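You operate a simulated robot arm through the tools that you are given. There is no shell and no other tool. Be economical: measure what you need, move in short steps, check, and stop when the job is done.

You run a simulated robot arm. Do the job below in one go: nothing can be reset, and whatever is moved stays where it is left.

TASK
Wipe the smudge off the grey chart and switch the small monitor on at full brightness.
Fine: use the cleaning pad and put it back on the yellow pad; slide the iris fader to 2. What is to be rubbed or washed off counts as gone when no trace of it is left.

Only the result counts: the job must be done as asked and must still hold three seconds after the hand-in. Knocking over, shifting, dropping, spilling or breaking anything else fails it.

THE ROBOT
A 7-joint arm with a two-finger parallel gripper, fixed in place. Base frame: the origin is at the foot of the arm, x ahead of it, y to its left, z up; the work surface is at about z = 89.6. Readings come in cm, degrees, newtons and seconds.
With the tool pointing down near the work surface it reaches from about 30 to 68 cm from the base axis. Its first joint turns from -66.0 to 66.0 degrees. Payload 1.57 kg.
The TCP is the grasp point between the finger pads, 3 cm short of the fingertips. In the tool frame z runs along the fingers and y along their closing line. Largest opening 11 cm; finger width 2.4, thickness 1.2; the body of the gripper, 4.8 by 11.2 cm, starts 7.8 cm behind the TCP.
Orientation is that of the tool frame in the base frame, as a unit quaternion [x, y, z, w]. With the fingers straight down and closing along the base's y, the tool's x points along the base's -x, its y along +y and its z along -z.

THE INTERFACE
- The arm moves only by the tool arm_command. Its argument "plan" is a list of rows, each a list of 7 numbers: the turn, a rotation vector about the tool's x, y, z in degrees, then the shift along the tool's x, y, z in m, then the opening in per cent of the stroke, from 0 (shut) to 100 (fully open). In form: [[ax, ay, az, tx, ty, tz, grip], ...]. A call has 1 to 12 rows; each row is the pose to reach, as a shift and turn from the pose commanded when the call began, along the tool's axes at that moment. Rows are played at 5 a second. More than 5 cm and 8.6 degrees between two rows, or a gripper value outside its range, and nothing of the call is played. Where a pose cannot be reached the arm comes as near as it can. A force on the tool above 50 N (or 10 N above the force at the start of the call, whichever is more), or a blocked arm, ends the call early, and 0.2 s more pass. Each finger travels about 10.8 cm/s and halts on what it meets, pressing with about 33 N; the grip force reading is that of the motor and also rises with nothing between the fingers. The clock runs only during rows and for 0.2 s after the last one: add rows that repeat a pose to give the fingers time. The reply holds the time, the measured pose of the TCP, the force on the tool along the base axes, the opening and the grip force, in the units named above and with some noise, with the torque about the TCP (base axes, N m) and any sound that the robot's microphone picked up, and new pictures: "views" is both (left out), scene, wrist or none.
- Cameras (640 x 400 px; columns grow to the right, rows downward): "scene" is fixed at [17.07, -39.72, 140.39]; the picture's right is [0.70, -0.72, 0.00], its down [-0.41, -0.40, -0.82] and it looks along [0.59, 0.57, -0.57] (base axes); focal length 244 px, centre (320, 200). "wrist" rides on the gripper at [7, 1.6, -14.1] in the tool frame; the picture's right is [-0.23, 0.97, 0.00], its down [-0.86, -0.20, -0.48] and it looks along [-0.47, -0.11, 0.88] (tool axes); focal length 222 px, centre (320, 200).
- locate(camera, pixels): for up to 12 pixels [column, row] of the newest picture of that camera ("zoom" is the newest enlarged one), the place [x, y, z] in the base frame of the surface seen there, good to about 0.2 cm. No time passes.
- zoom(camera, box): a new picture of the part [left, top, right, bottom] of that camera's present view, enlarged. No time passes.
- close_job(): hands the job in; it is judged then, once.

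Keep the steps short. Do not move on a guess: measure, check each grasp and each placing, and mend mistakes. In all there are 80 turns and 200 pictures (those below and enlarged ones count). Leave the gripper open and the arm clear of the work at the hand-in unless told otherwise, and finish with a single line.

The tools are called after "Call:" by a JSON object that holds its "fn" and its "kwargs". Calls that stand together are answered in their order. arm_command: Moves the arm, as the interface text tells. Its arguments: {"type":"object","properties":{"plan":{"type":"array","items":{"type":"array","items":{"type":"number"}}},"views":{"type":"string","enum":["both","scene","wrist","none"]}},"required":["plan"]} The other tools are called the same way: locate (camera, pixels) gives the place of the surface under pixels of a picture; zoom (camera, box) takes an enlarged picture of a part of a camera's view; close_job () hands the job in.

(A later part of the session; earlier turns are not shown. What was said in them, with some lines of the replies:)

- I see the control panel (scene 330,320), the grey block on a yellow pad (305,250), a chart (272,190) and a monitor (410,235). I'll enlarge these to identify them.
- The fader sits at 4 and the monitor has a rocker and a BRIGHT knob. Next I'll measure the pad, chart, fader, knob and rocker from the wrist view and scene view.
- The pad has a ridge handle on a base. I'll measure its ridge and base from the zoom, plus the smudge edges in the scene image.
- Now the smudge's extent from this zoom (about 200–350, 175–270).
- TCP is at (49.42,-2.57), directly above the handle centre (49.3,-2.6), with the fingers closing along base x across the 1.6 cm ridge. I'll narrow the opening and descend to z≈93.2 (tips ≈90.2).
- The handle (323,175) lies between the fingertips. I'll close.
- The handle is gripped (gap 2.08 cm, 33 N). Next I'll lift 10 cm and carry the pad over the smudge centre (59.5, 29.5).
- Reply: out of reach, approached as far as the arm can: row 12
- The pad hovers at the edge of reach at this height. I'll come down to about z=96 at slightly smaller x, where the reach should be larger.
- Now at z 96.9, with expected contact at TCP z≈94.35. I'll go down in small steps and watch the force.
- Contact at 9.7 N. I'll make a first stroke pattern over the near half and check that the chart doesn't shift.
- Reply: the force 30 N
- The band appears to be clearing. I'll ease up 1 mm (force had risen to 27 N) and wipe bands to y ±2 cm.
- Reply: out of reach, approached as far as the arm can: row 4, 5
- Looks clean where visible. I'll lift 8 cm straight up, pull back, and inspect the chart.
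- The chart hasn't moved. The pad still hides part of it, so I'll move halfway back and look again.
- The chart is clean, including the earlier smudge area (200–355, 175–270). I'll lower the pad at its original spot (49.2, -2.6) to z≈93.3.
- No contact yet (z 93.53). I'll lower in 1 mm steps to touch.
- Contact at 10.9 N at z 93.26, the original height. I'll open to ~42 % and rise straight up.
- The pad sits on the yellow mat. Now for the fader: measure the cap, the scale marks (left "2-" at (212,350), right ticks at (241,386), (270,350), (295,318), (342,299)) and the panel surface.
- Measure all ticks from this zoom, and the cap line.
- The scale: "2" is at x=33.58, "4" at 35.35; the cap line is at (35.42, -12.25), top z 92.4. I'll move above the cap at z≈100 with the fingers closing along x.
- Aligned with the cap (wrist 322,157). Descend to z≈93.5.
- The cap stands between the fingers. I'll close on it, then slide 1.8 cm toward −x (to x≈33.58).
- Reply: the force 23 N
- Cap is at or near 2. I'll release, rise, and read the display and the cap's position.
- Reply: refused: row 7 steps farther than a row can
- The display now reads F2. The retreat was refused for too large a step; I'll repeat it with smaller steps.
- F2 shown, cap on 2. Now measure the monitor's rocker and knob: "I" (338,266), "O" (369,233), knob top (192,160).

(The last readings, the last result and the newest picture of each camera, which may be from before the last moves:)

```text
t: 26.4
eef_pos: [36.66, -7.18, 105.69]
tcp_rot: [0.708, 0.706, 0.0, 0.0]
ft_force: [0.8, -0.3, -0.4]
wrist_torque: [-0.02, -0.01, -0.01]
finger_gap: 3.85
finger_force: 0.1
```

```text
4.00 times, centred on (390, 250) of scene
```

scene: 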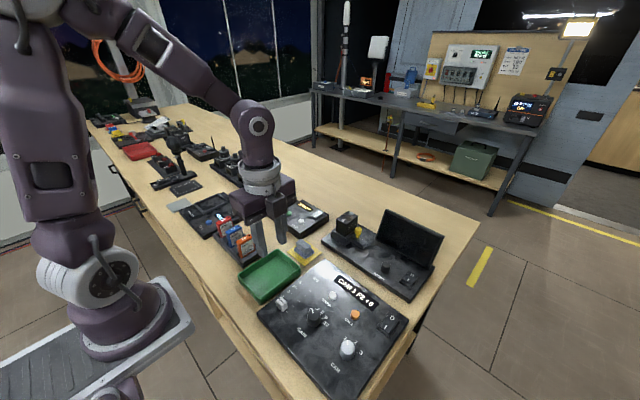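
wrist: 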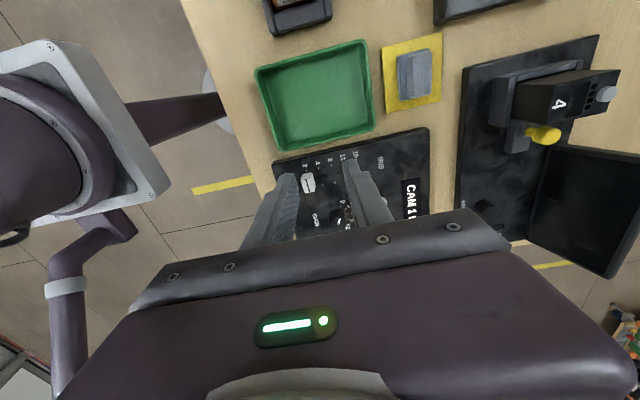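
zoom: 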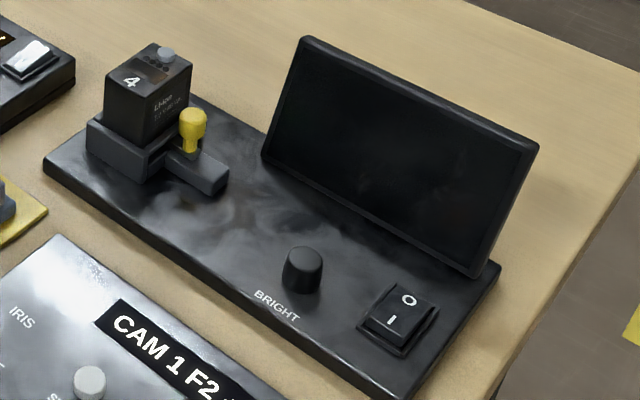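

The I side is raised (z 90.65), so the switch is off. Check how close the screen is to the gripper's space.

Call:
{"fn": "locate", "kwargs": {"camera": "zoom", "pixels": [[305, 40], [535, 148], [265, 152], [478, 272], [420, 92], [375, 210], [192, 112], [192, 145], [160, 55], [222, 185]]}}

Call:
{"fn": "arm_command", "kwargs": {"plan": [[0, 0, -8, -0.02, 0.02, -0.01, 10], [0, 0, -16, -0.04, 0.04, -0.01, 0], [0, 0, -24, -0.065, 0.06, -0.01, 0], [0, 0, -32, -0.09, 0.08, -0.01, 0], [0, 0, -40, -0.115, 0.1, -0.01, 0], [0, 0, -48, -0.14, 0.12, -0.01, 0], [0, 0, -56, -0.16, 0.14, -0.01, 0], [0, 0, -64, -0.18, 0.16, -0.01, 0], [0, 0, -72, -0.195, 0.18, -0.01, 0], [0, 0, -80, -0.21, 0.2, -0.01, 0], [0, 0, -86, -0.2165, 0.22, -0.01, 0], [0, 0, -90, -0.2165, 0.225, -0.01, 0]]}}

```text
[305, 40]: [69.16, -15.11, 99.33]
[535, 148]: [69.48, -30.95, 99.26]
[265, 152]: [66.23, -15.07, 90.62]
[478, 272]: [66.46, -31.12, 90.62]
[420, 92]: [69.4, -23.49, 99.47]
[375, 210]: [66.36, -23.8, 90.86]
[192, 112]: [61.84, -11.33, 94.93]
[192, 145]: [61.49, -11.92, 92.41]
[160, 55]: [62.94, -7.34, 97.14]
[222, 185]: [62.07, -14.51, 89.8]
```

```text
t: 29.0
eef_pos: [58.36, -28.66, 106.05]
tcp_rot: [0.026, 1.0, 0.005, -0.011]
ft_force: [-0.2, -0.1, -0.5]
wrist_torque: [0.02, -0.01, -0.01]
finger_gap: 0.0
finger_force: 21.2
out of reach, approached as far as the arm can: row 12
```

scene: 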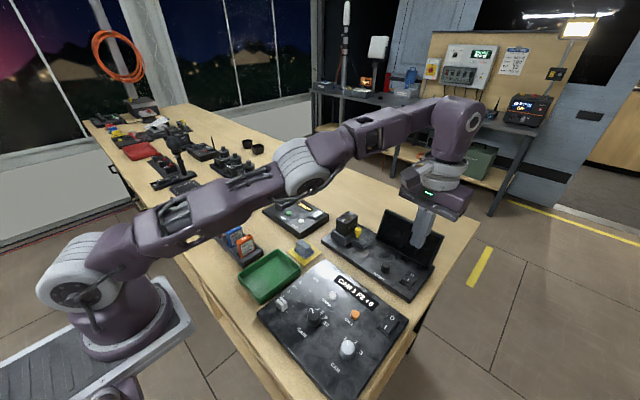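
wrist: 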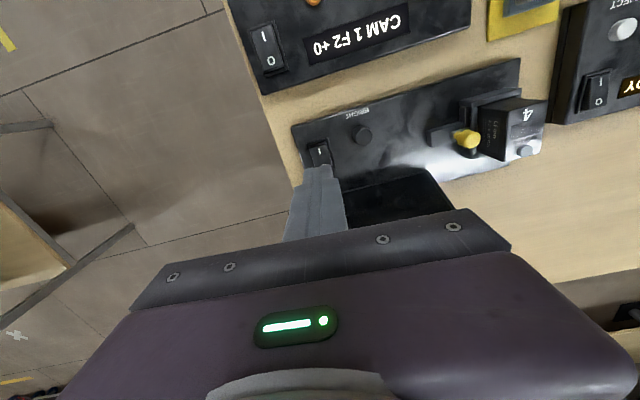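

Screen top z 99.5 sits below the gripper body level, so it is clear. Now I'll descend over the I side to z≈96.

Call:
{"fn": "arm_command", "kwargs": {"plan": [[0, 0, 0, 0, 0, 0.03, 0], [0, 0, 0, 0, 0, 0.06, 0], [0, 0, 0, 0, 0, 0.09, 0], [0, 0, 0, 0, 0, 0.108, 0], [0, 0, 0, 0, 0, 0.108, 0]]}}

Call:
{"fn": "zoom", "kwargs": {"camera": "wrist", "box": [240, 100, 400, 250]}}

Call:
{"fn": "zoom", "kwargs": {"camera": "scene", "box": [380, 230, 450, 300]}}

```text
t: 30.2
eef_pos: [58.28, -28.56, 95.31]
tcp_rot: [0.026, 1.0, 0.005, -0.01]
ft_force: [0.5, 1.2, -0.5]
wrist_torque: [0.0, -0.03, 0.01]
finger_gap: 0.01
finger_force: 22.2
```

scene: 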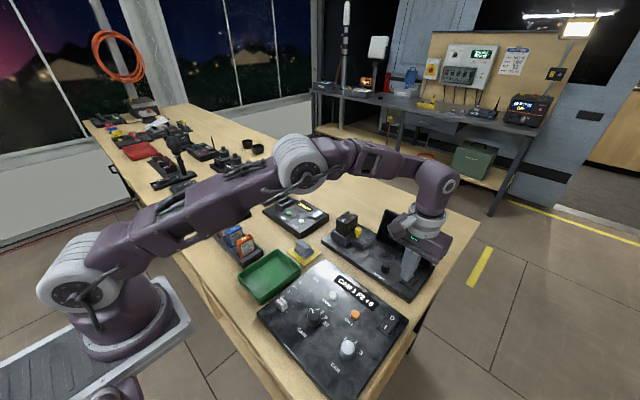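
wrist: 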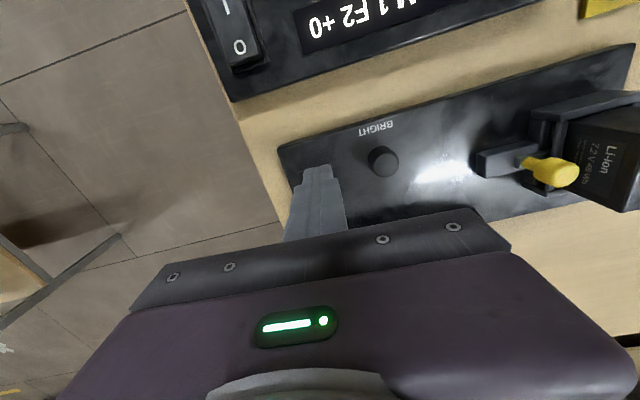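

```text
2.67 times, centred on (320, 175) of wrist
```

zoom: 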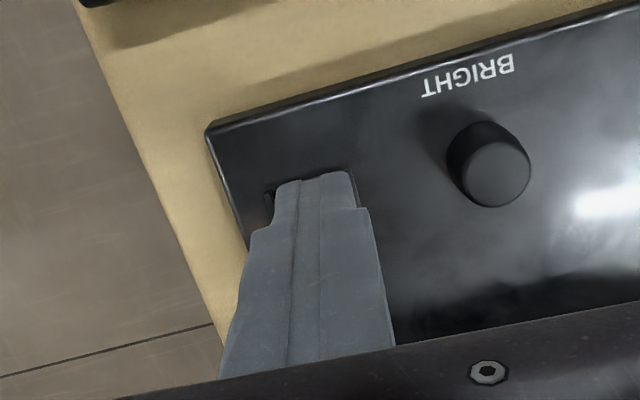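

```text
5.71 times, centred on (415, 265) of scene
```

zoom: 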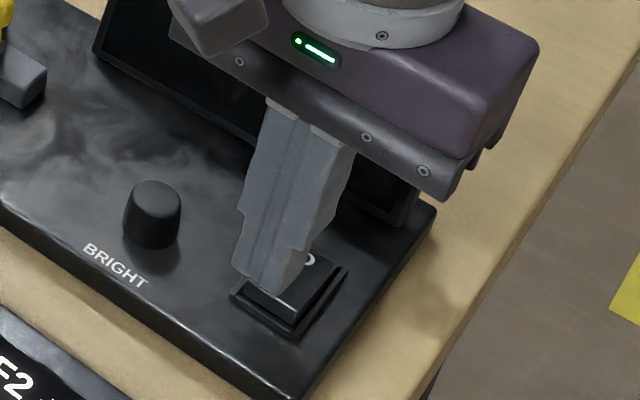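

The tip is just above the I side at (58.3,-28.6). I'll shift 0.5 cm in x, −0.3 in y and press down stepwise.

Call:
{"fn": "arm_command", "kwargs": {"plan": [[0, 0, 0, -0.005, -0.003, 0.0, 0], [0, 0, 0, -0.005, -0.003, 0.01, 0], [0, 0, 0, -0.005, -0.003, 0.015, 0], [0, 0, 0, -0.005, -0.003, 0.018, 0], [0, 0, 0, -0.005, -0.003, 0.021, 0], [0, 0, 0, -0.005, -0.003, 0.024, 0]]}}

Call:
{"fn": "zoom", "kwargs": {"camera": "scene", "box": [330, 200, 450, 300]}}

```text
t: 31.6
eef_pos: [58.8, -29.02, 93.55]
tcp_rot: [0.027, 1.0, 0.004, -0.007]
ft_force: [-2.9, 1.2, 8.7]
wrist_torque: [0.07, -0.02, 0.04]
finger_gap: 0.01
finger_force: 21.6
stopped in row 6: the force on the tool passed its limit at 56 N (the readings are from after the stop); the commanded pose is now the measured one
```

scene: 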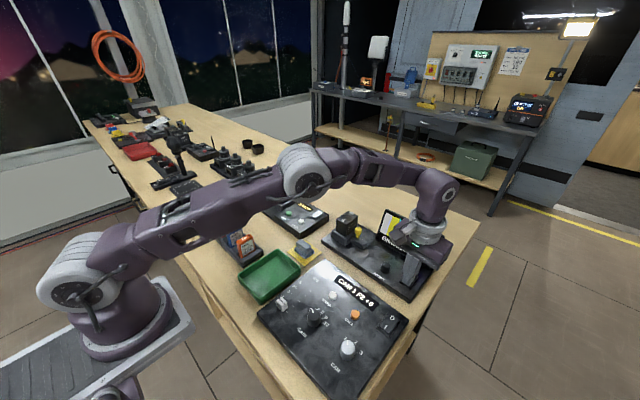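
wrist: 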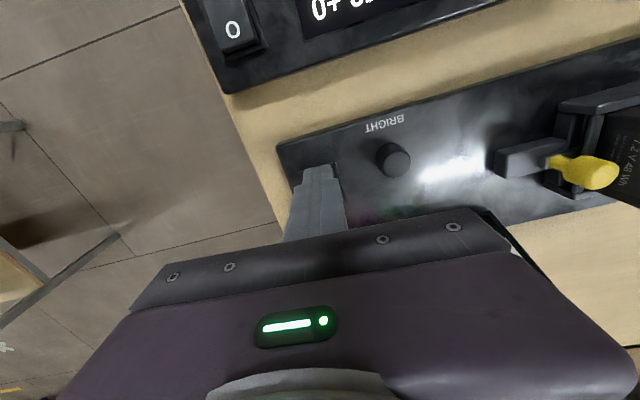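

```text
4.00 times, centred on (390, 250) of scene
```

zoom: 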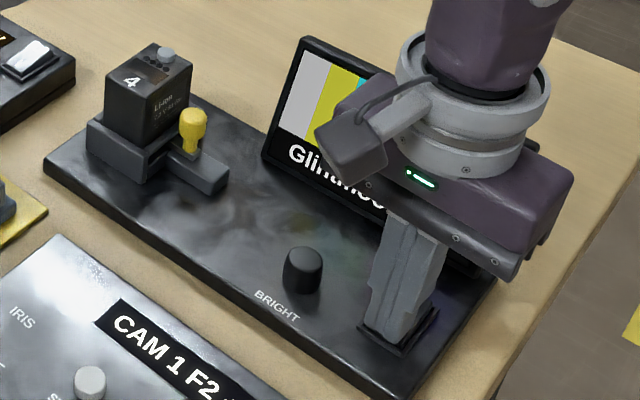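

The screen lit up: the monitor is on. I'll lift and look at the screen.

Call:
{"fn": "arm_command", "kwargs": {"plan": [[0, 0, 0, 0, 0, -0.02, 0], [0, 0, 0, 0.02, 0, -0.05, 0], [0, 0, 0, 0.06, 0, -0.07, 0], [0, 0, 0, 0.1, 0.01, -0.08, 20], [0, 0, 0, 0.14, 0.03, -0.09, 30]]}}

Call:
{"fn": "zoom", "kwargs": {"camera": "scene", "box": [330, 200, 450, 300]}}

Call:
{"fn": "zoom", "kwargs": {"camera": "scene", "box": [370, 250, 430, 300]}}

```text
t: 32.8
eef_pos: [44.95, -25.32, 102.63]
tcp_rot: [0.026, 1.0, 0.004, -0.007]
ft_force: [0.4, 0.3, 0.0]
wrist_torque: [0.01, 0.0, -0.01]
finger_gap: 3.3
finger_force: 0.1
```

scene: 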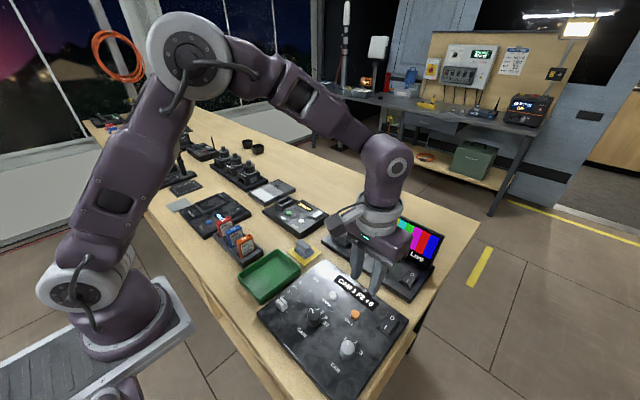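
wrist: 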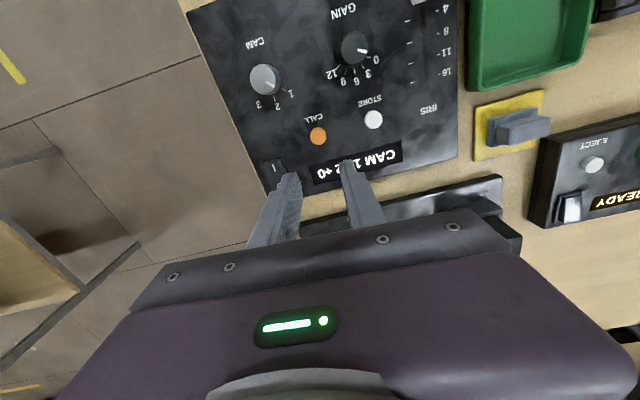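

```text
4.00 times, centred on (390, 250) of scene
```

zoom: 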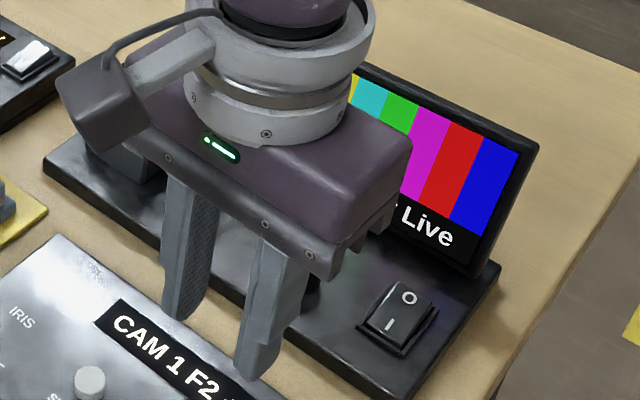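

```text
8.00 times, centred on (400, 275) of scene
```

zoom: 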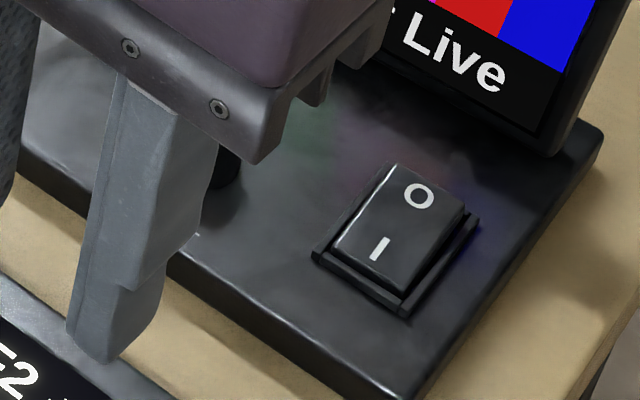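

The switch is on I and the screen is live. I'll move the arm aside (+y) to read the screen and the knob.

Call:
{"fn": "arm_command", "kwargs": {"plan": [[0, 0, 0, 0, 0.045, -0.01, 30], [0, 0, 0, 0, 0.09, -0.02, 30], [0, 0, 0, 0, 0.13, -0.02, 30], [0, 0, 0, 0, 0.17, -0.02, 30]], "views": "scene"}}

Call:
{"fn": "zoom", "kwargs": {"camera": "scene", "box": [330, 200, 450, 300]}}

Call:
{"fn": "zoom", "kwargs": {"camera": "scene", "box": [370, 250, 410, 285]}}

```text
t: 33.8
eef_pos: [45.93, -8.34, 104.65]
tcp_rot: [0.027, 1.0, 0.003, -0.008]
ft_force: [1.0, 0.2, 0.3]
wrist_torque: [-0.03, 0.02, -0.06]
finger_gap: 3.3
finger_force: 0.0
```

scene: 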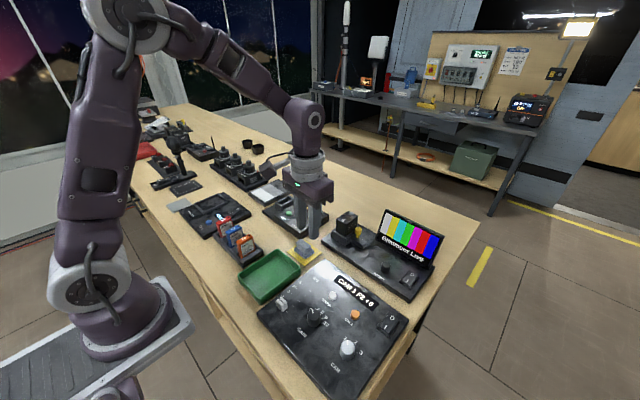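

```text
4.00 times, centred on (390, 250) of scene
```

zoom: 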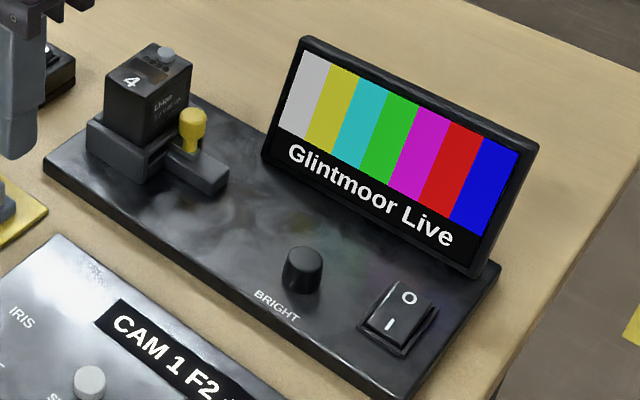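

```text
11.43 times, centred on (390, 268) of scene
```

zoom: 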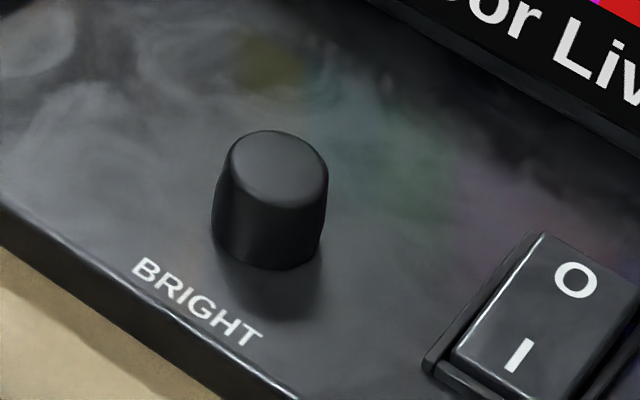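

The knob has no pointer; brightness is currently medium (white bar greyish). Measure the knob's top centre and rim.

Call:
{"fn": "locate", "kwargs": {"camera": "zoom", "pixels": [[280, 160], [232, 158], [326, 178], [275, 135], [285, 197], [270, 267], [280, 166]]}}

Call:
{"fn": "zoom", "kwargs": {"camera": "scene", "box": [375, 200, 450, 270]}}

```text
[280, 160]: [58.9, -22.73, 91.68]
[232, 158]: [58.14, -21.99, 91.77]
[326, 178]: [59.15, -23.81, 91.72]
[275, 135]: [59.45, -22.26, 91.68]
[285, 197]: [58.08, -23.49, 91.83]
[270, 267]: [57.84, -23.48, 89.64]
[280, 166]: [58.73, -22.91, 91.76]
```

```text
5.71 times, centred on (412, 235) of scene
```

zoom: 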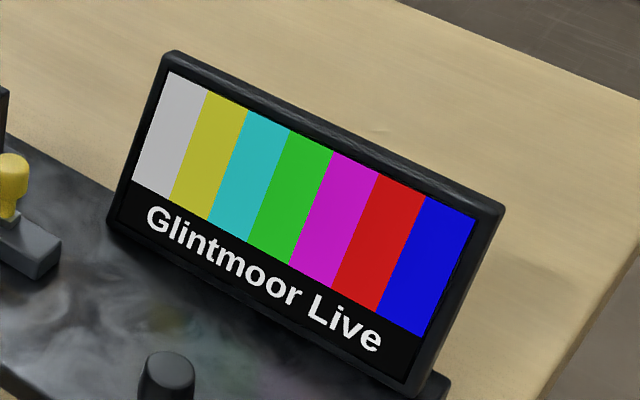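

Knob centre (58.75,-22.85), top z 91.7. I'll move above it at z≈100, straighten the tool and pre-turn it about −43° so I have room to turn clockwise.

Call:
{"fn": "arm_command", "kwargs": {"plan": [[0.1, -0.13, -7, -0.023, -0.023, 0, 32], [0.2, -0.26, -14, -0.046, -0.046, 0, 32], [0.32, -0.39, -21.5, -0.07, -0.07, 0, 32], [0.43, -0.51, -28.7, -0.093, -0.093, 0.005, 32], [0.53, -0.64, -36, -0.115, -0.116, 0.02, 32], [0.64, -0.77, -43.1, -0.1362, -0.1375, 0.04, 32], [0.64, -0.77, -43.1, -0.1362, -0.1375, 0.0465, 32]]}}

Call:
{"fn": "zoom", "kwargs": {"camera": "wrist", "box": [220, 80, 420, 250]}}

```text
t: 35.4
eef_pos: [58.87, -22.78, 99.87]
tcp_rot: [-0.342, 0.94, 0.001, 0.001]
ft_force: [-0.1, 0.3, -0.3]
wrist_torque: [-0.01, 0.02, -0.01]
finger_gap: 3.5
finger_force: 0.0
```

scene: 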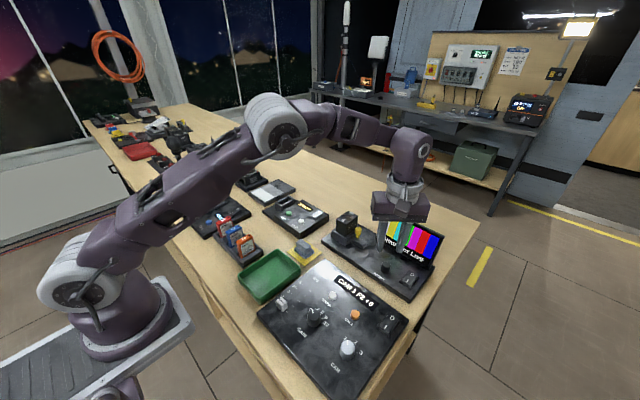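
wrist: 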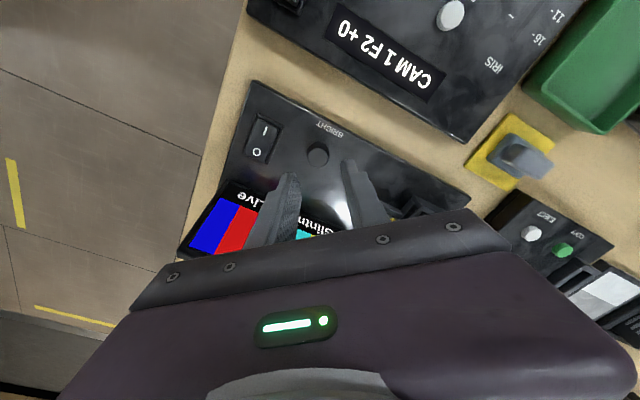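

```text
2.35 times, centred on (320, 165) of wrist
```

zoom: 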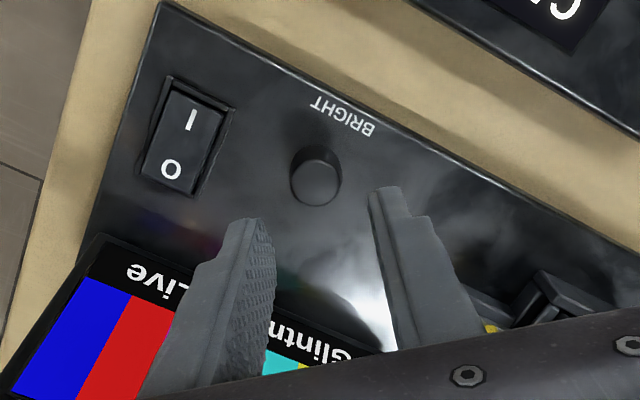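

Aligned and the knob is between the fingers. Descend to z≈93.1.

Call:
{"fn": "arm_command", "kwargs": {"plan": [[0, 0, 0, 0, 0, 0.03, 32], [0, 0, 0, 0, 0, 0.05, 32], [0, 0, 0, 0, 0, 0.06, 32], [0, 0, 0, 0, 0, 0.0675, 32], [0, 0, 0, 0, 0, 0.0675, 32]], "views": "wrist"}}

Call:
{"fn": "zoom", "kwargs": {"camera": "wrist", "box": [220, 80, 420, 250]}}

Call:
{"fn": "zoom", "kwargs": {"camera": "scene", "box": [350, 210, 440, 300]}}

```text
t: 36.6
eef_pos: [58.86, -22.79, 93.03]
tcp_rot: [-0.342, 0.94, 0.001, 0.001]
ft_force: [0.2, -0.8, -0.8]
wrist_torque: [0.0, 0.01, -0.02]
finger_gap: 3.54
finger_force: 0.0
```

wrist: 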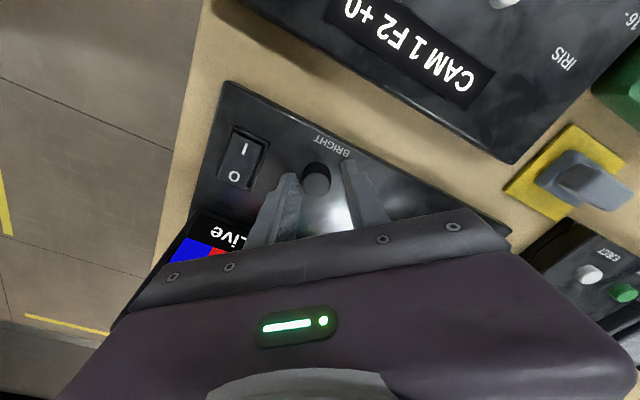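

```text
2.35 times, centred on (320, 165) of wrist
```

zoom: 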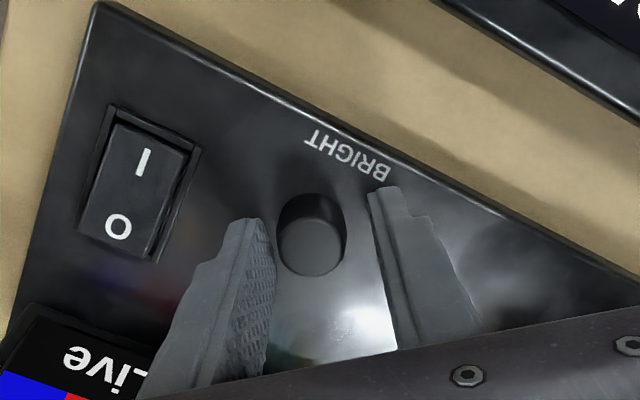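

```text
4.44 times, centred on (395, 255) of scene
```

zoom: 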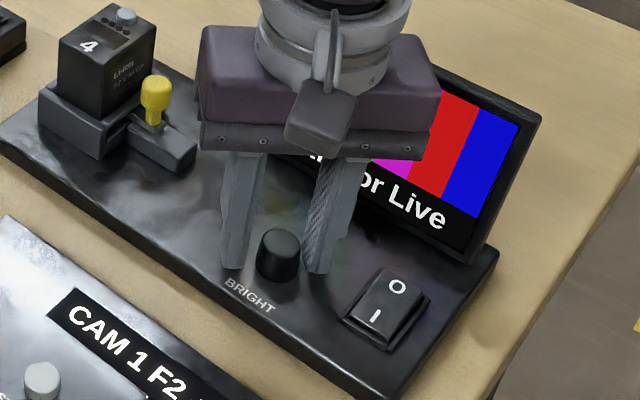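

Knob between the pads. I'll close and turn +24° (clockwise from above), then check the brightness.

Call:
{"fn": "arm_command", "kwargs": {"plan": [[0, 0, 0, 0, 0, 0, 15], [0, 0, 0, 0, 0, 0, 8], [0, 0, 0, 0, 0, 0, 8], [0, 0, 8, 0, 0, 0, 8], [0, 0, 16, 0, 0, 0, 8], [0, 0, 24, 0, 0, 0, 8], [0, 0, 24, 0, 0, 0, 8]], "views": "scene"}}

Call:
{"fn": "zoom", "kwargs": {"camera": "scene", "box": [375, 200, 450, 270]}}

```text
t: 38.2
eef_pos: [58.87, -22.89, 93.07]
tcp_rot: [-0.138, 0.99, 0.001, 0.001]
ft_force: [8.8, -17.9, 6.7]
wrist_torque: [-0.63, -0.31, 0.01]
finger_gap: 2.68
finger_force: 9.8
```

scene: 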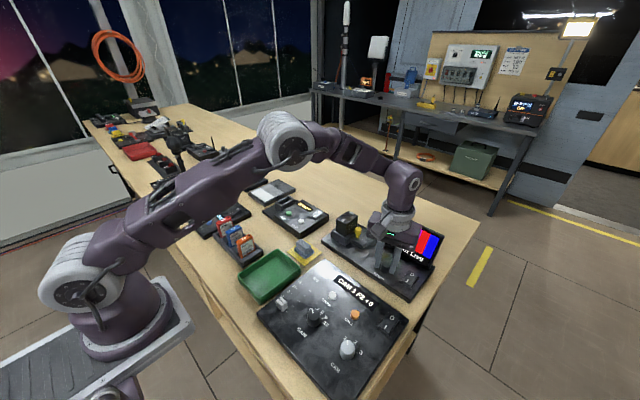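

```text
5.71 times, centred on (412, 235) of scene
```

zoom: 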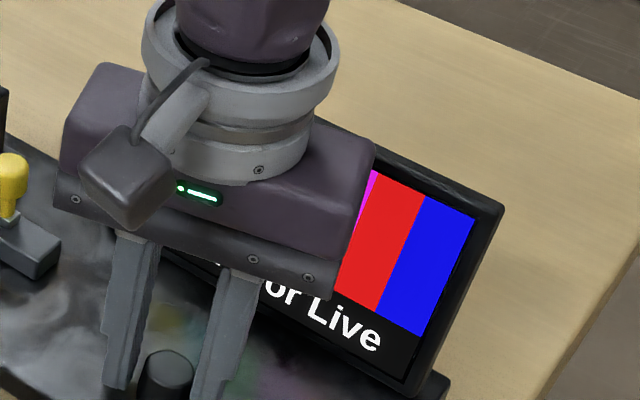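

The bars got brighter, so clockwise is right. But gap 2.68 with an 18 N side force suggests one finger is pressing off-centre; look closer.

Call:
{"fn": "zoom", "kwargs": {"camera": "scene", "box": [365, 235, 415, 285]}}

Call:
{"fn": "arm_command", "kwargs": {"plan": [[0, 0, 0, 0, 0, 0, 8]], "views": "wrist"}}

Call:
{"fn": "zoom", "kwargs": {"camera": "wrist", "box": [250, 120, 390, 240]}}

```text
8.00 times, centred on (390, 260) of scene
```

zoom: 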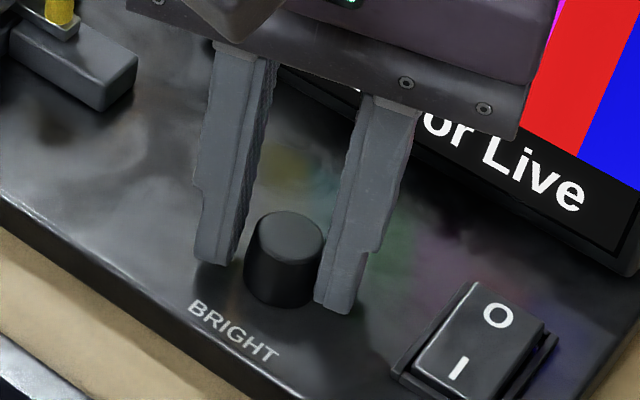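

```text
t: 38.6
eef_pos: [58.89, -22.85, 93.17]
tcp_rot: [-0.139, 0.99, 0.001, 0.001]
ft_force: [8.3, -19.4, 7.1]
wrist_torque: [-0.66, -0.33, -0.02]
finger_gap: 2.7
finger_force: 9.9
```

wrist: 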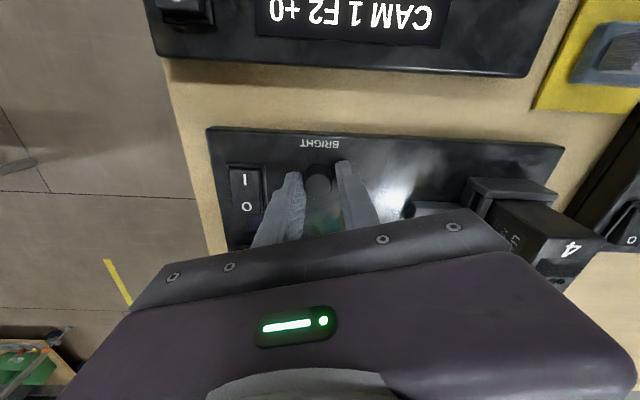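

```text
3.33 times, centred on (320, 180) of wrist
```

zoom: 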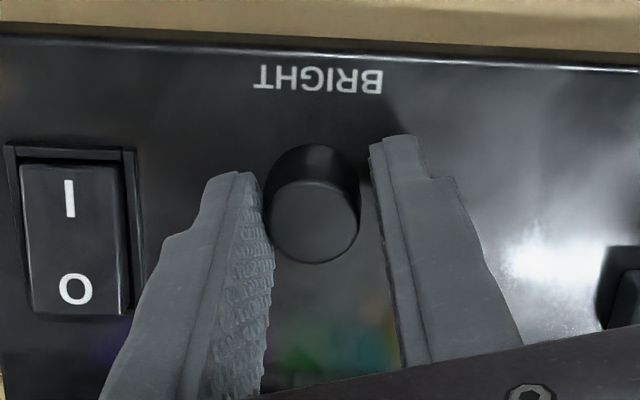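

Only the −y finger touches. I'll open, shift 0.28 cm toward −y, and turn back 56° around the knob for a new centred grip.

Call:
{"fn": "arm_command", "kwargs": {"plan": [[0, 0, 0, 0, 0, 0, 32], [0, 0, 0, 0.001, -0.0027, 0, 32], [0, 0, -8, 0.001, -0.0027, 0, 32], [0, 0, -16, 0.001, -0.0027, 0, 32], [0, 0, -24, 0.001, -0.0027, 0, 32], [0, 0, -32, 0.001, -0.0027, 0, 32], [0, 0, -40, 0.001, -0.0027, 0, 32], [0, 0, -48, 0.001, -0.0027, 0, 32], [0, 0, -56, 0.001, -0.0027, 0, 32], [0, 0, -56, 0.001, -0.0027, 0, 15], [0, 0, -56, 0.001, -0.0027, 0, 8], [0, 0, -56, 0.001, -0.0027, 0, 8]]}}

Call:
{"fn": "zoom", "kwargs": {"camera": "wrist", "box": [250, 120, 390, 240]}}

Call:
{"fn": "zoom", "kwargs": {"camera": "scene", "box": [365, 215, 445, 285]}}

```text
t: 41.2
eef_pos: [59.0, -23.02, 93.07]
tcp_rot: [-0.588, 0.809, 0.001, 0.003]
ft_force: [19.0, -3.8, -3.7]
wrist_torque: [-0.12, -0.66, -0.07]
finger_gap: 2.33
finger_force: 35.5
```

scene: 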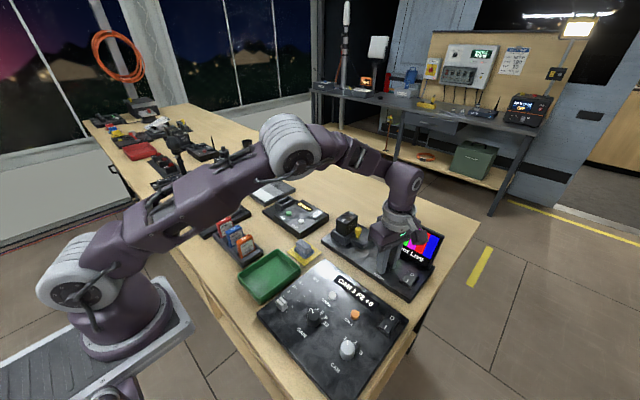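
wrist: 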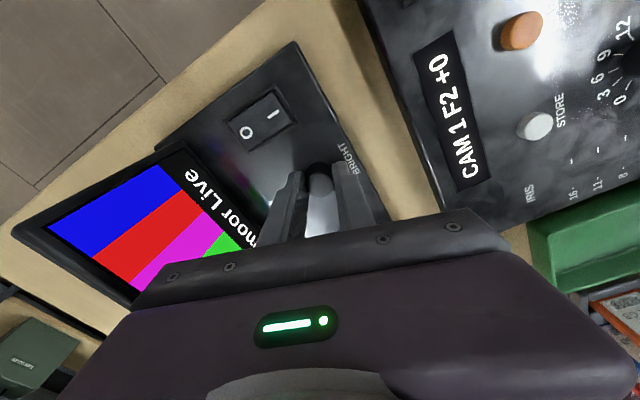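

```text
3.33 times, centred on (320, 180) of wrist
```

zoom: 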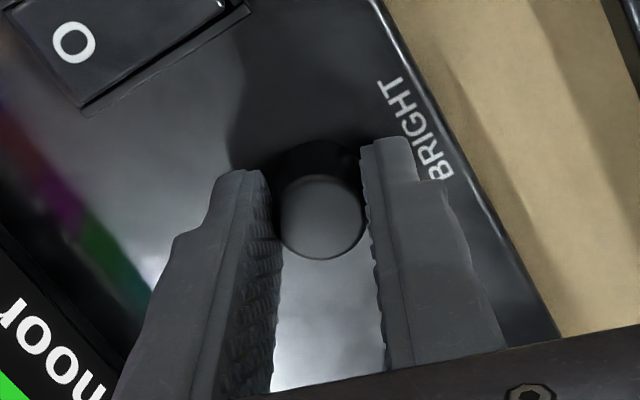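

```text
5.71 times, centred on (405, 250) of scene
```

zoom: 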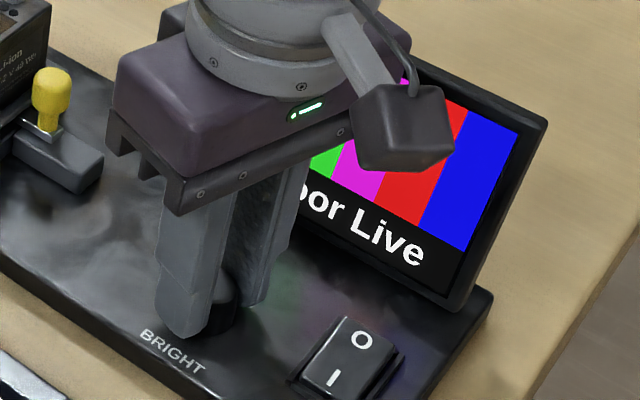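

Both fingers hold now, but a 19 N side force shows it's still ~0.2 cm off along +x. I'll reopen, shift that way, reclose and read forces.

Call:
{"fn": "arm_command", "kwargs": {"plan": [[0, 0, 0, 0, 0, 0, 30], [0, 0, 0, 0, -0.0022, 0, 30], [0, 0, 0, 0, -0.0022, 0, 15], [0, 0, 0, 0, -0.0022, 0, 8], [0, 0, 0, 0, -0.0022, 0, 8]], "views": "none"}}

```text
t: 42.4
eef_pos: [59.03, -23.21, 92.96]
tcp_rot: [-0.588, 0.809, 0.001, 0.001]
ft_force: [-6.5, -1.0, 0.9]
wrist_torque: [-0.07, 0.21, 0.01]
finger_gap: 2.27
finger_force: 35.2
```

Well centred now (side force 6 N). Turn clockwise 88° in 8° steps.

Call:
{"fn": "arm_command", "kwargs": {"plan": [[0, 0, 8, 0, 0, 0, 8], [0, 0, 16, 0, 0, 0, 8], [0, 0, 24, 0, 0, 0, 8], [0, 0, 32, 0, 0, 0, 8], [0, 0, 40, 0, 0, 0, 8], [0, 0, 48, 0, 0, 0, 8], [0, 0, 56, 0, 0, 0, 8], [0, 0, 64, 0, 0, 0, 8], [0, 0, 72, 0, 0, 0, 8], [0, 0, 80, 0, 0, 0, 8], [0, 0, 88, 0, 0, 0, 8]], "views": "scene"}}

Call:
{"fn": "zoom", "kwargs": {"camera": "scene", "box": [375, 200, 450, 270]}}

```text
t: 44.8
eef_pos: [58.95, -22.9, 92.91]
tcp_rot: [0.14, 0.99, 0.003, -0.002]
ft_force: [-21.1, 10.4, -3.5]
wrist_torque: [0.32, 0.51, -0.04]
finger_gap: 2.27
finger_force: 35.5
```

scene: 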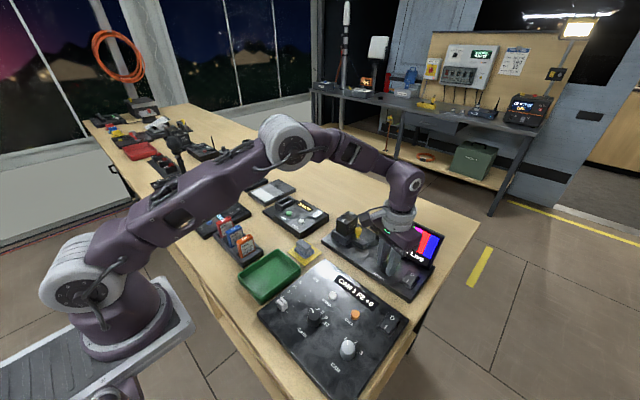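

```text
5.71 times, centred on (412, 235) of scene
```

zoom: 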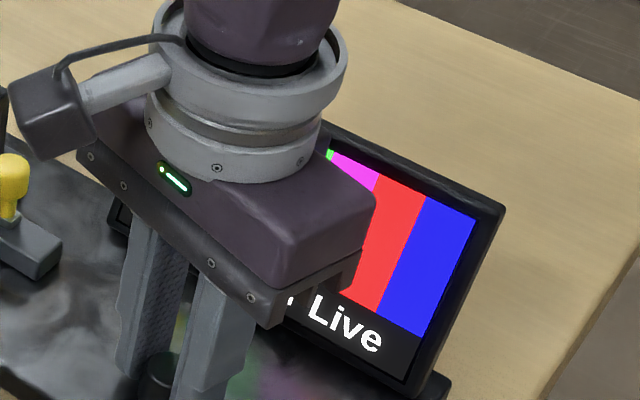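

Brighter still, and no stop felt yet. I'll shift 2 mm to relieve the side force and continue clockwise 64°.

Call:
{"fn": "arm_command", "kwargs": {"plan": [[0, 0, 0, 0.0015, 0, 0, 8], [0, 0, 8, 0.002, 0, 0, 8], [0, 0, 16, 0.002, 0, 0, 8], [0, 0, 24, 0.002, 0, 0, 8], [0, 0, 32, 0.002, 0, 0, 8], [0, 0, 40, 0.002, 0, 0, 8], [0, 0, 48, 0.002, 0, 0, 8], [0, 0, 56, 0.002, 0, 0, 8], [0, 0, 64, 0.002, 0, 0, 8]], "views": "scene"}}

Call:
{"fn": "zoom", "kwargs": {"camera": "scene", "box": [375, 200, 450, 270]}}

```text
t: 46.8
eef_pos: [58.93, -23.14, 93.3]
tcp_rot: [0.644, 0.765, 0.001, 0.001]
ft_force: [13.7, 5.1, 2.3]
wrist_torque: [0.39, -0.39, 0.23]
finger_gap: 2.31
finger_force: 35.4
```

scene: 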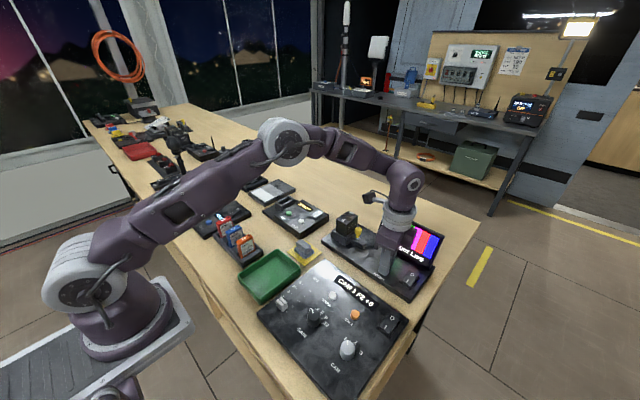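

```text
5.71 times, centred on (412, 235) of scene
```

zoom: 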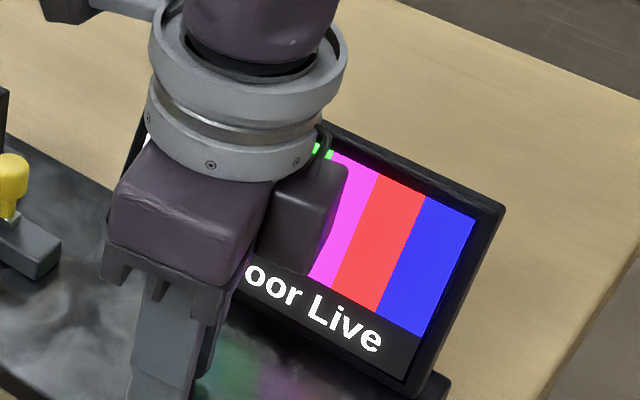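

Torque about z has risen to 0.23 Nm, a likely end stop. I'll turn 24° more to confirm.

Call:
{"fn": "arm_command", "kwargs": {"plan": [[0, 0, 8, 0, 0, 0, 8], [0, 0, 16, 0, 0, 0, 8], [0, 0, 24, 0, 0, 0, 8]], "views": "scene"}}

Call:
{"fn": "zoom", "kwargs": {"camera": "scene", "box": [375, 200, 450, 270]}}

```text
t: 47.6
eef_pos: [58.94, -23.29, 92.97]
tcp_rot: [0.789, 0.615, 0.0, 0.001]
ft_force: [18.8, -0.3, 5.3]
wrist_torque: [0.19, -0.61, 0.28]
finger_gap: 2.31
finger_force: 36.2
```

scene: 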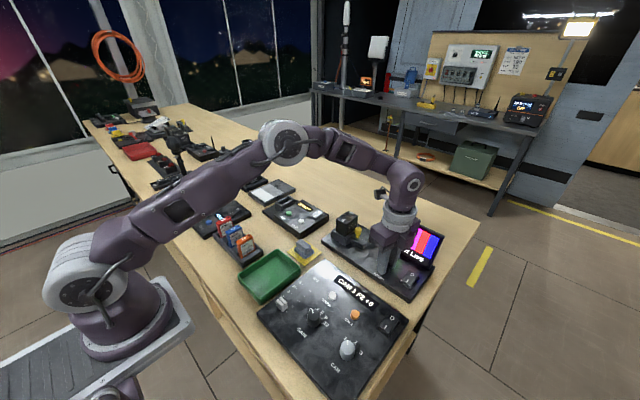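

```text
5.71 times, centred on (412, 235) of scene
```

zoom: 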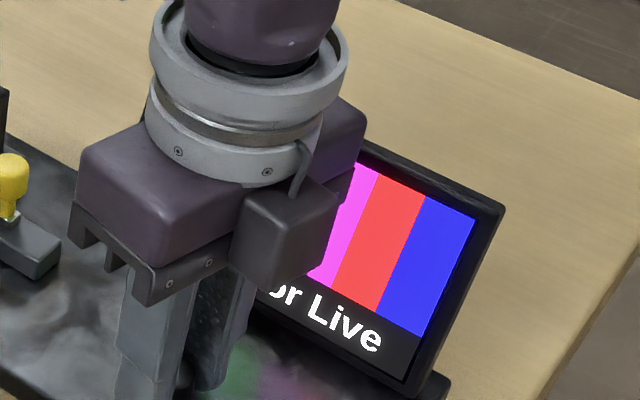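

Torque stays at the slip level and the brightness no longer changes, so the knob is at its end stop. I'll release and lift clear.

Call:
{"fn": "arm_command", "kwargs": {"plan": [[0, 0, 0, 0, 0, 0, 25], [0, 0, 0, 0, 0, 0, 35], [0, 0, 0, 0, 0, 0, 35], [0, 0, 0, 0, 0, -0.03, 35], [0, 0, 0, 0, 0, -0.07, 35], [0, 0, 0, 0, 0, -0.1, 35]], "views": "scene"}}

```text
t: 49.0
eef_pos: [58.77, -22.96, 103.16]
tcp_rot: [0.788, 0.616, 0.001, 0.0]
ft_force: [0.3, -0.2, -0.6]
wrist_torque: [0.01, 0.0, 0.04]
finger_gap: 3.85
finger_force: 0.0
```

scene: 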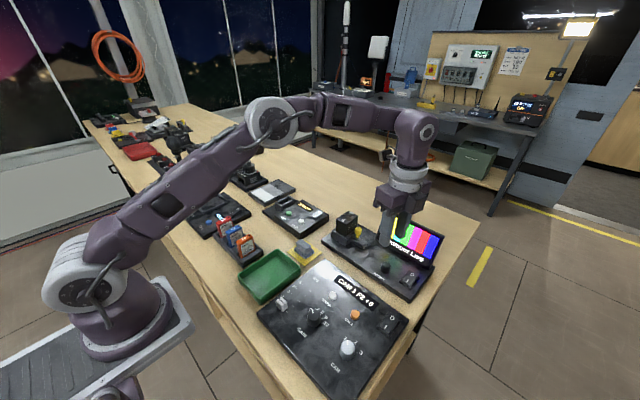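

I'll retreat toward the base and upward for a clear final inspection.

Call:
{"fn": "arm_command", "kwargs": {"plan": [[0, 0, 0, 0.02, -0.027, -0.02, 50], [0, 0, 0, 0.04, -0.055, -0.04, 70], [0, 0, 0, 0.06, -0.083, -0.06, 100], [0, 0, 0, 0.08, -0.11, -0.08, 100], [0, 0, 0, 0.1, -0.14, -0.1, 100], [0, 0, 0, 0.11, -0.155, -0.12, 100], [0, 0, 0, 0.11, -0.155, -0.12, 100]]}}

Call:
{"fn": "zoom", "kwargs": {"camera": "scene", "box": [330, 200, 450, 300]}}

Call:
{"fn": "zoom", "kwargs": {"camera": "scene", "box": [240, 170, 304, 210]}}

Call:
{"fn": "zoom", "kwargs": {"camera": "scene", "box": [250, 230, 420, 350]}}

```text
t: 50.6
eef_pos: [46.31, -8.62, 115.05]
tcp_rot: [0.788, 0.615, 0.001, 0.0]
ft_force: [0.4, -0.4, 0.3]
wrist_torque: [-0.02, -0.01, -0.01]
finger_gap: 10.97
finger_force: 0.0
```

scene: 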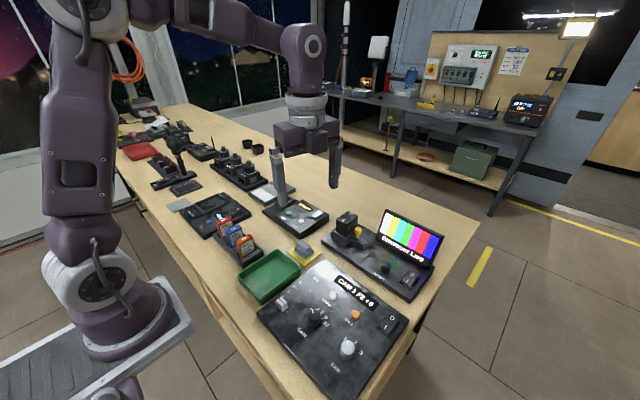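
wrist: 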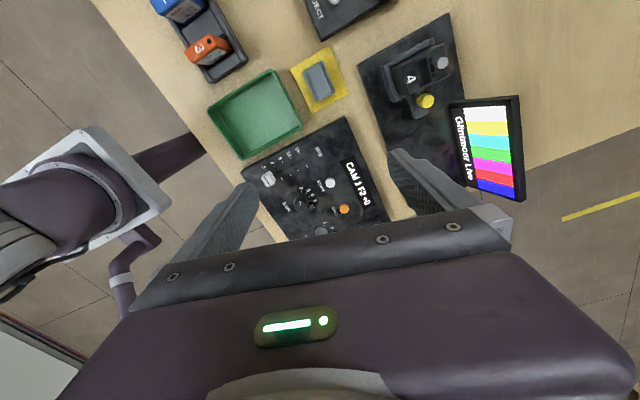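

```text
4.00 times, centred on (390, 250) of scene
```

zoom: 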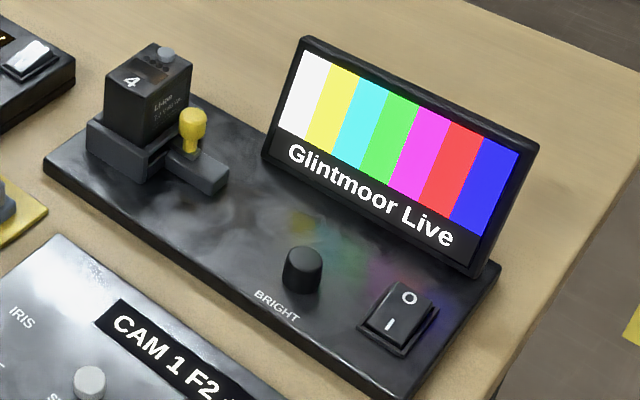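

```text
10.00 times, centred on (272, 190) of scene
```

zoom: 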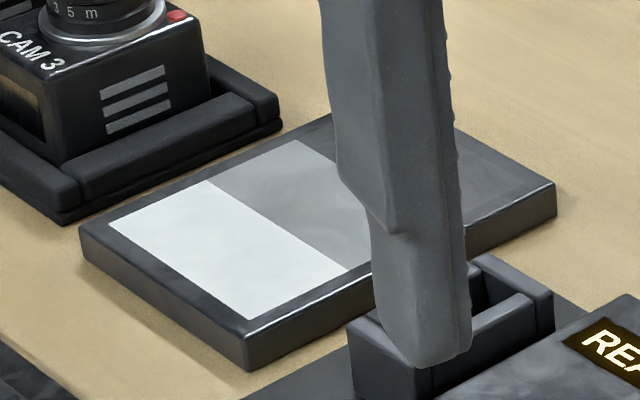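

```text
3.33 times, centred on (335, 290) of scene
```

zoom: 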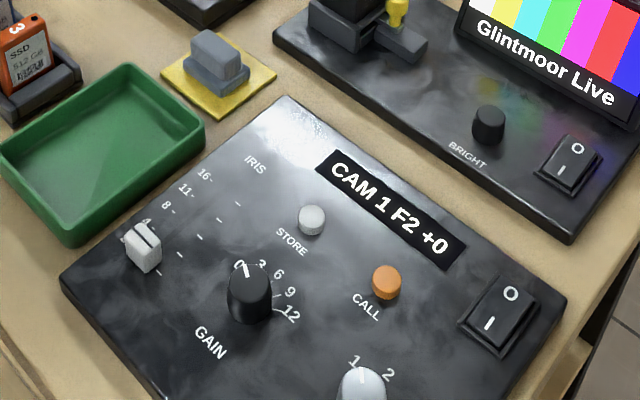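

All settings look right. One last check: a closer look at the chart for faint traces, and the cap's position.

Call:
{"fn": "zoom", "kwargs": {"camera": "scene", "box": [250, 182, 280, 202]}}

Call:
{"fn": "zoom", "kwargs": {"camera": "scene", "box": [270, 280, 320, 320]}}

Call:
{"fn": "locate", "kwargs": {"camera": "scene", "pixels": [[281, 301], [282, 302], [283, 301]]}}

```text
16.00 times, centred on (265, 192) of scene
```

zoom: 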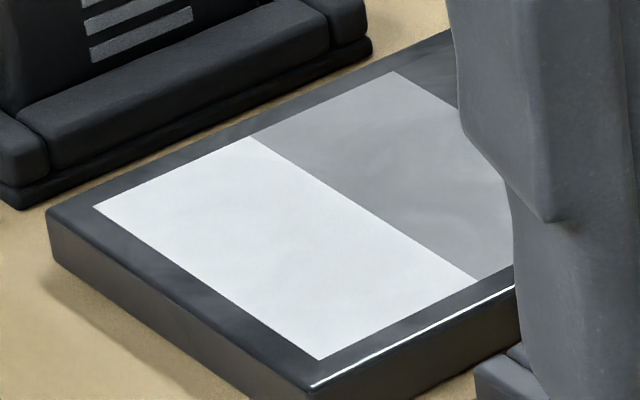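

```text
10.00 times, centred on (295, 300) of scene
```

zoom: 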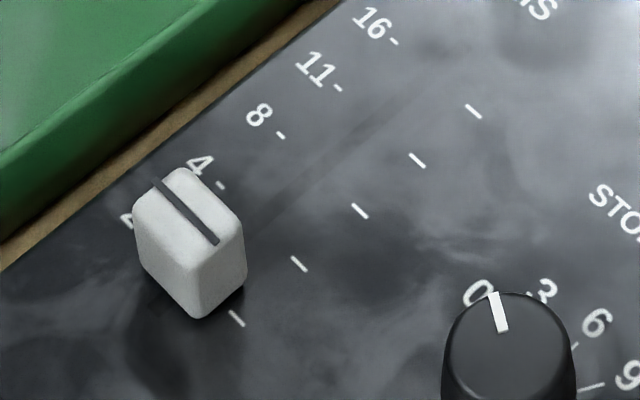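

```text
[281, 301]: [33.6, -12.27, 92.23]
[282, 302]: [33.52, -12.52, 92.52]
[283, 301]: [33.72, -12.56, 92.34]
```

The cap line is at x≈33.6, on the 2 mark. I see a very faint lighter patch in the grey field (zoom ~440,200); I'll move the arm aside to check whether it is a reflection or residue.

Call:
{"fn": "arm_command", "kwargs": {"plan": [[0, 0, 0, -0.04, 0, 0, 100], [0, 0, 0, -0.08, 0, 0, 100], [0, 0, 0, -0.12, 0, 0, 100]], "views": "scene"}}

Call:
{"fn": "zoom", "kwargs": {"camera": "scene", "box": [250, 178, 290, 203]}}

Call:
{"fn": "zoom", "kwargs": {"camera": "scene", "box": [264, 183, 284, 198]}}

```text
t: 51.4
eef_pos: [43.56, -20.2, 115.02]
tcp_rot: [0.788, 0.616, 0.002, -0.001]
ft_force: [-0.3, 0.4, -0.1]
wrist_torque: [0.04, -0.01, -0.01]
finger_gap: 11.0
finger_force: 0.2
```

scene: 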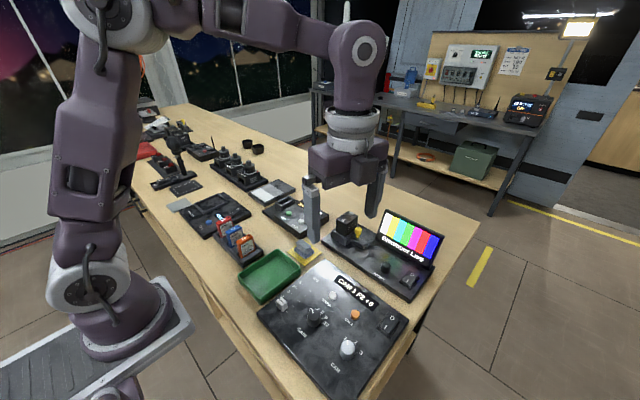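

```text
16.00 times, centred on (270, 190) of scene
```

zoom: 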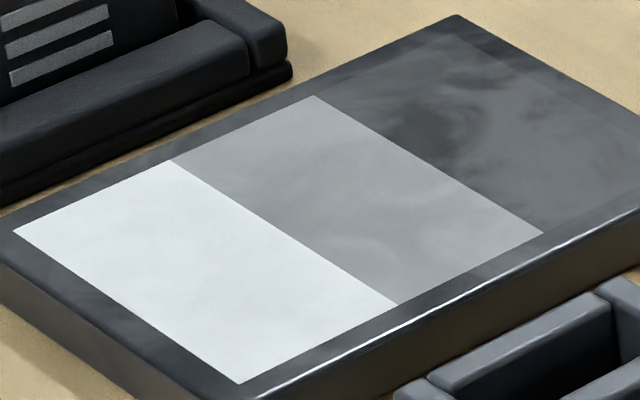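

```text
16.00 times, centred on (274, 190) of scene
```

zoom: 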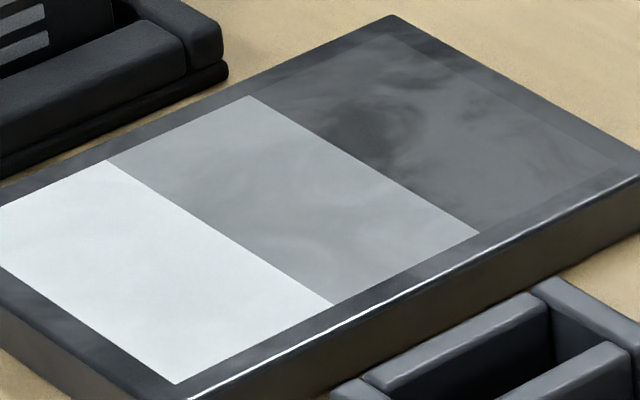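

What remains is the same soft gloss seen on the dark field, which was never smudged. The smudge's dark speckles are gone, the arm is clear and the gripper is open, so I'm handing in.

Call:
{"fn": "close_job", "kwargs": {}}

```text
The job is handed in.
```

The job is handed in: the chart is wiped clean, the cleaning pad is back on the yellow pad, the iris fader is at 2 (display shows F2), and the small monitor is on with its brightness knob at the end stop.
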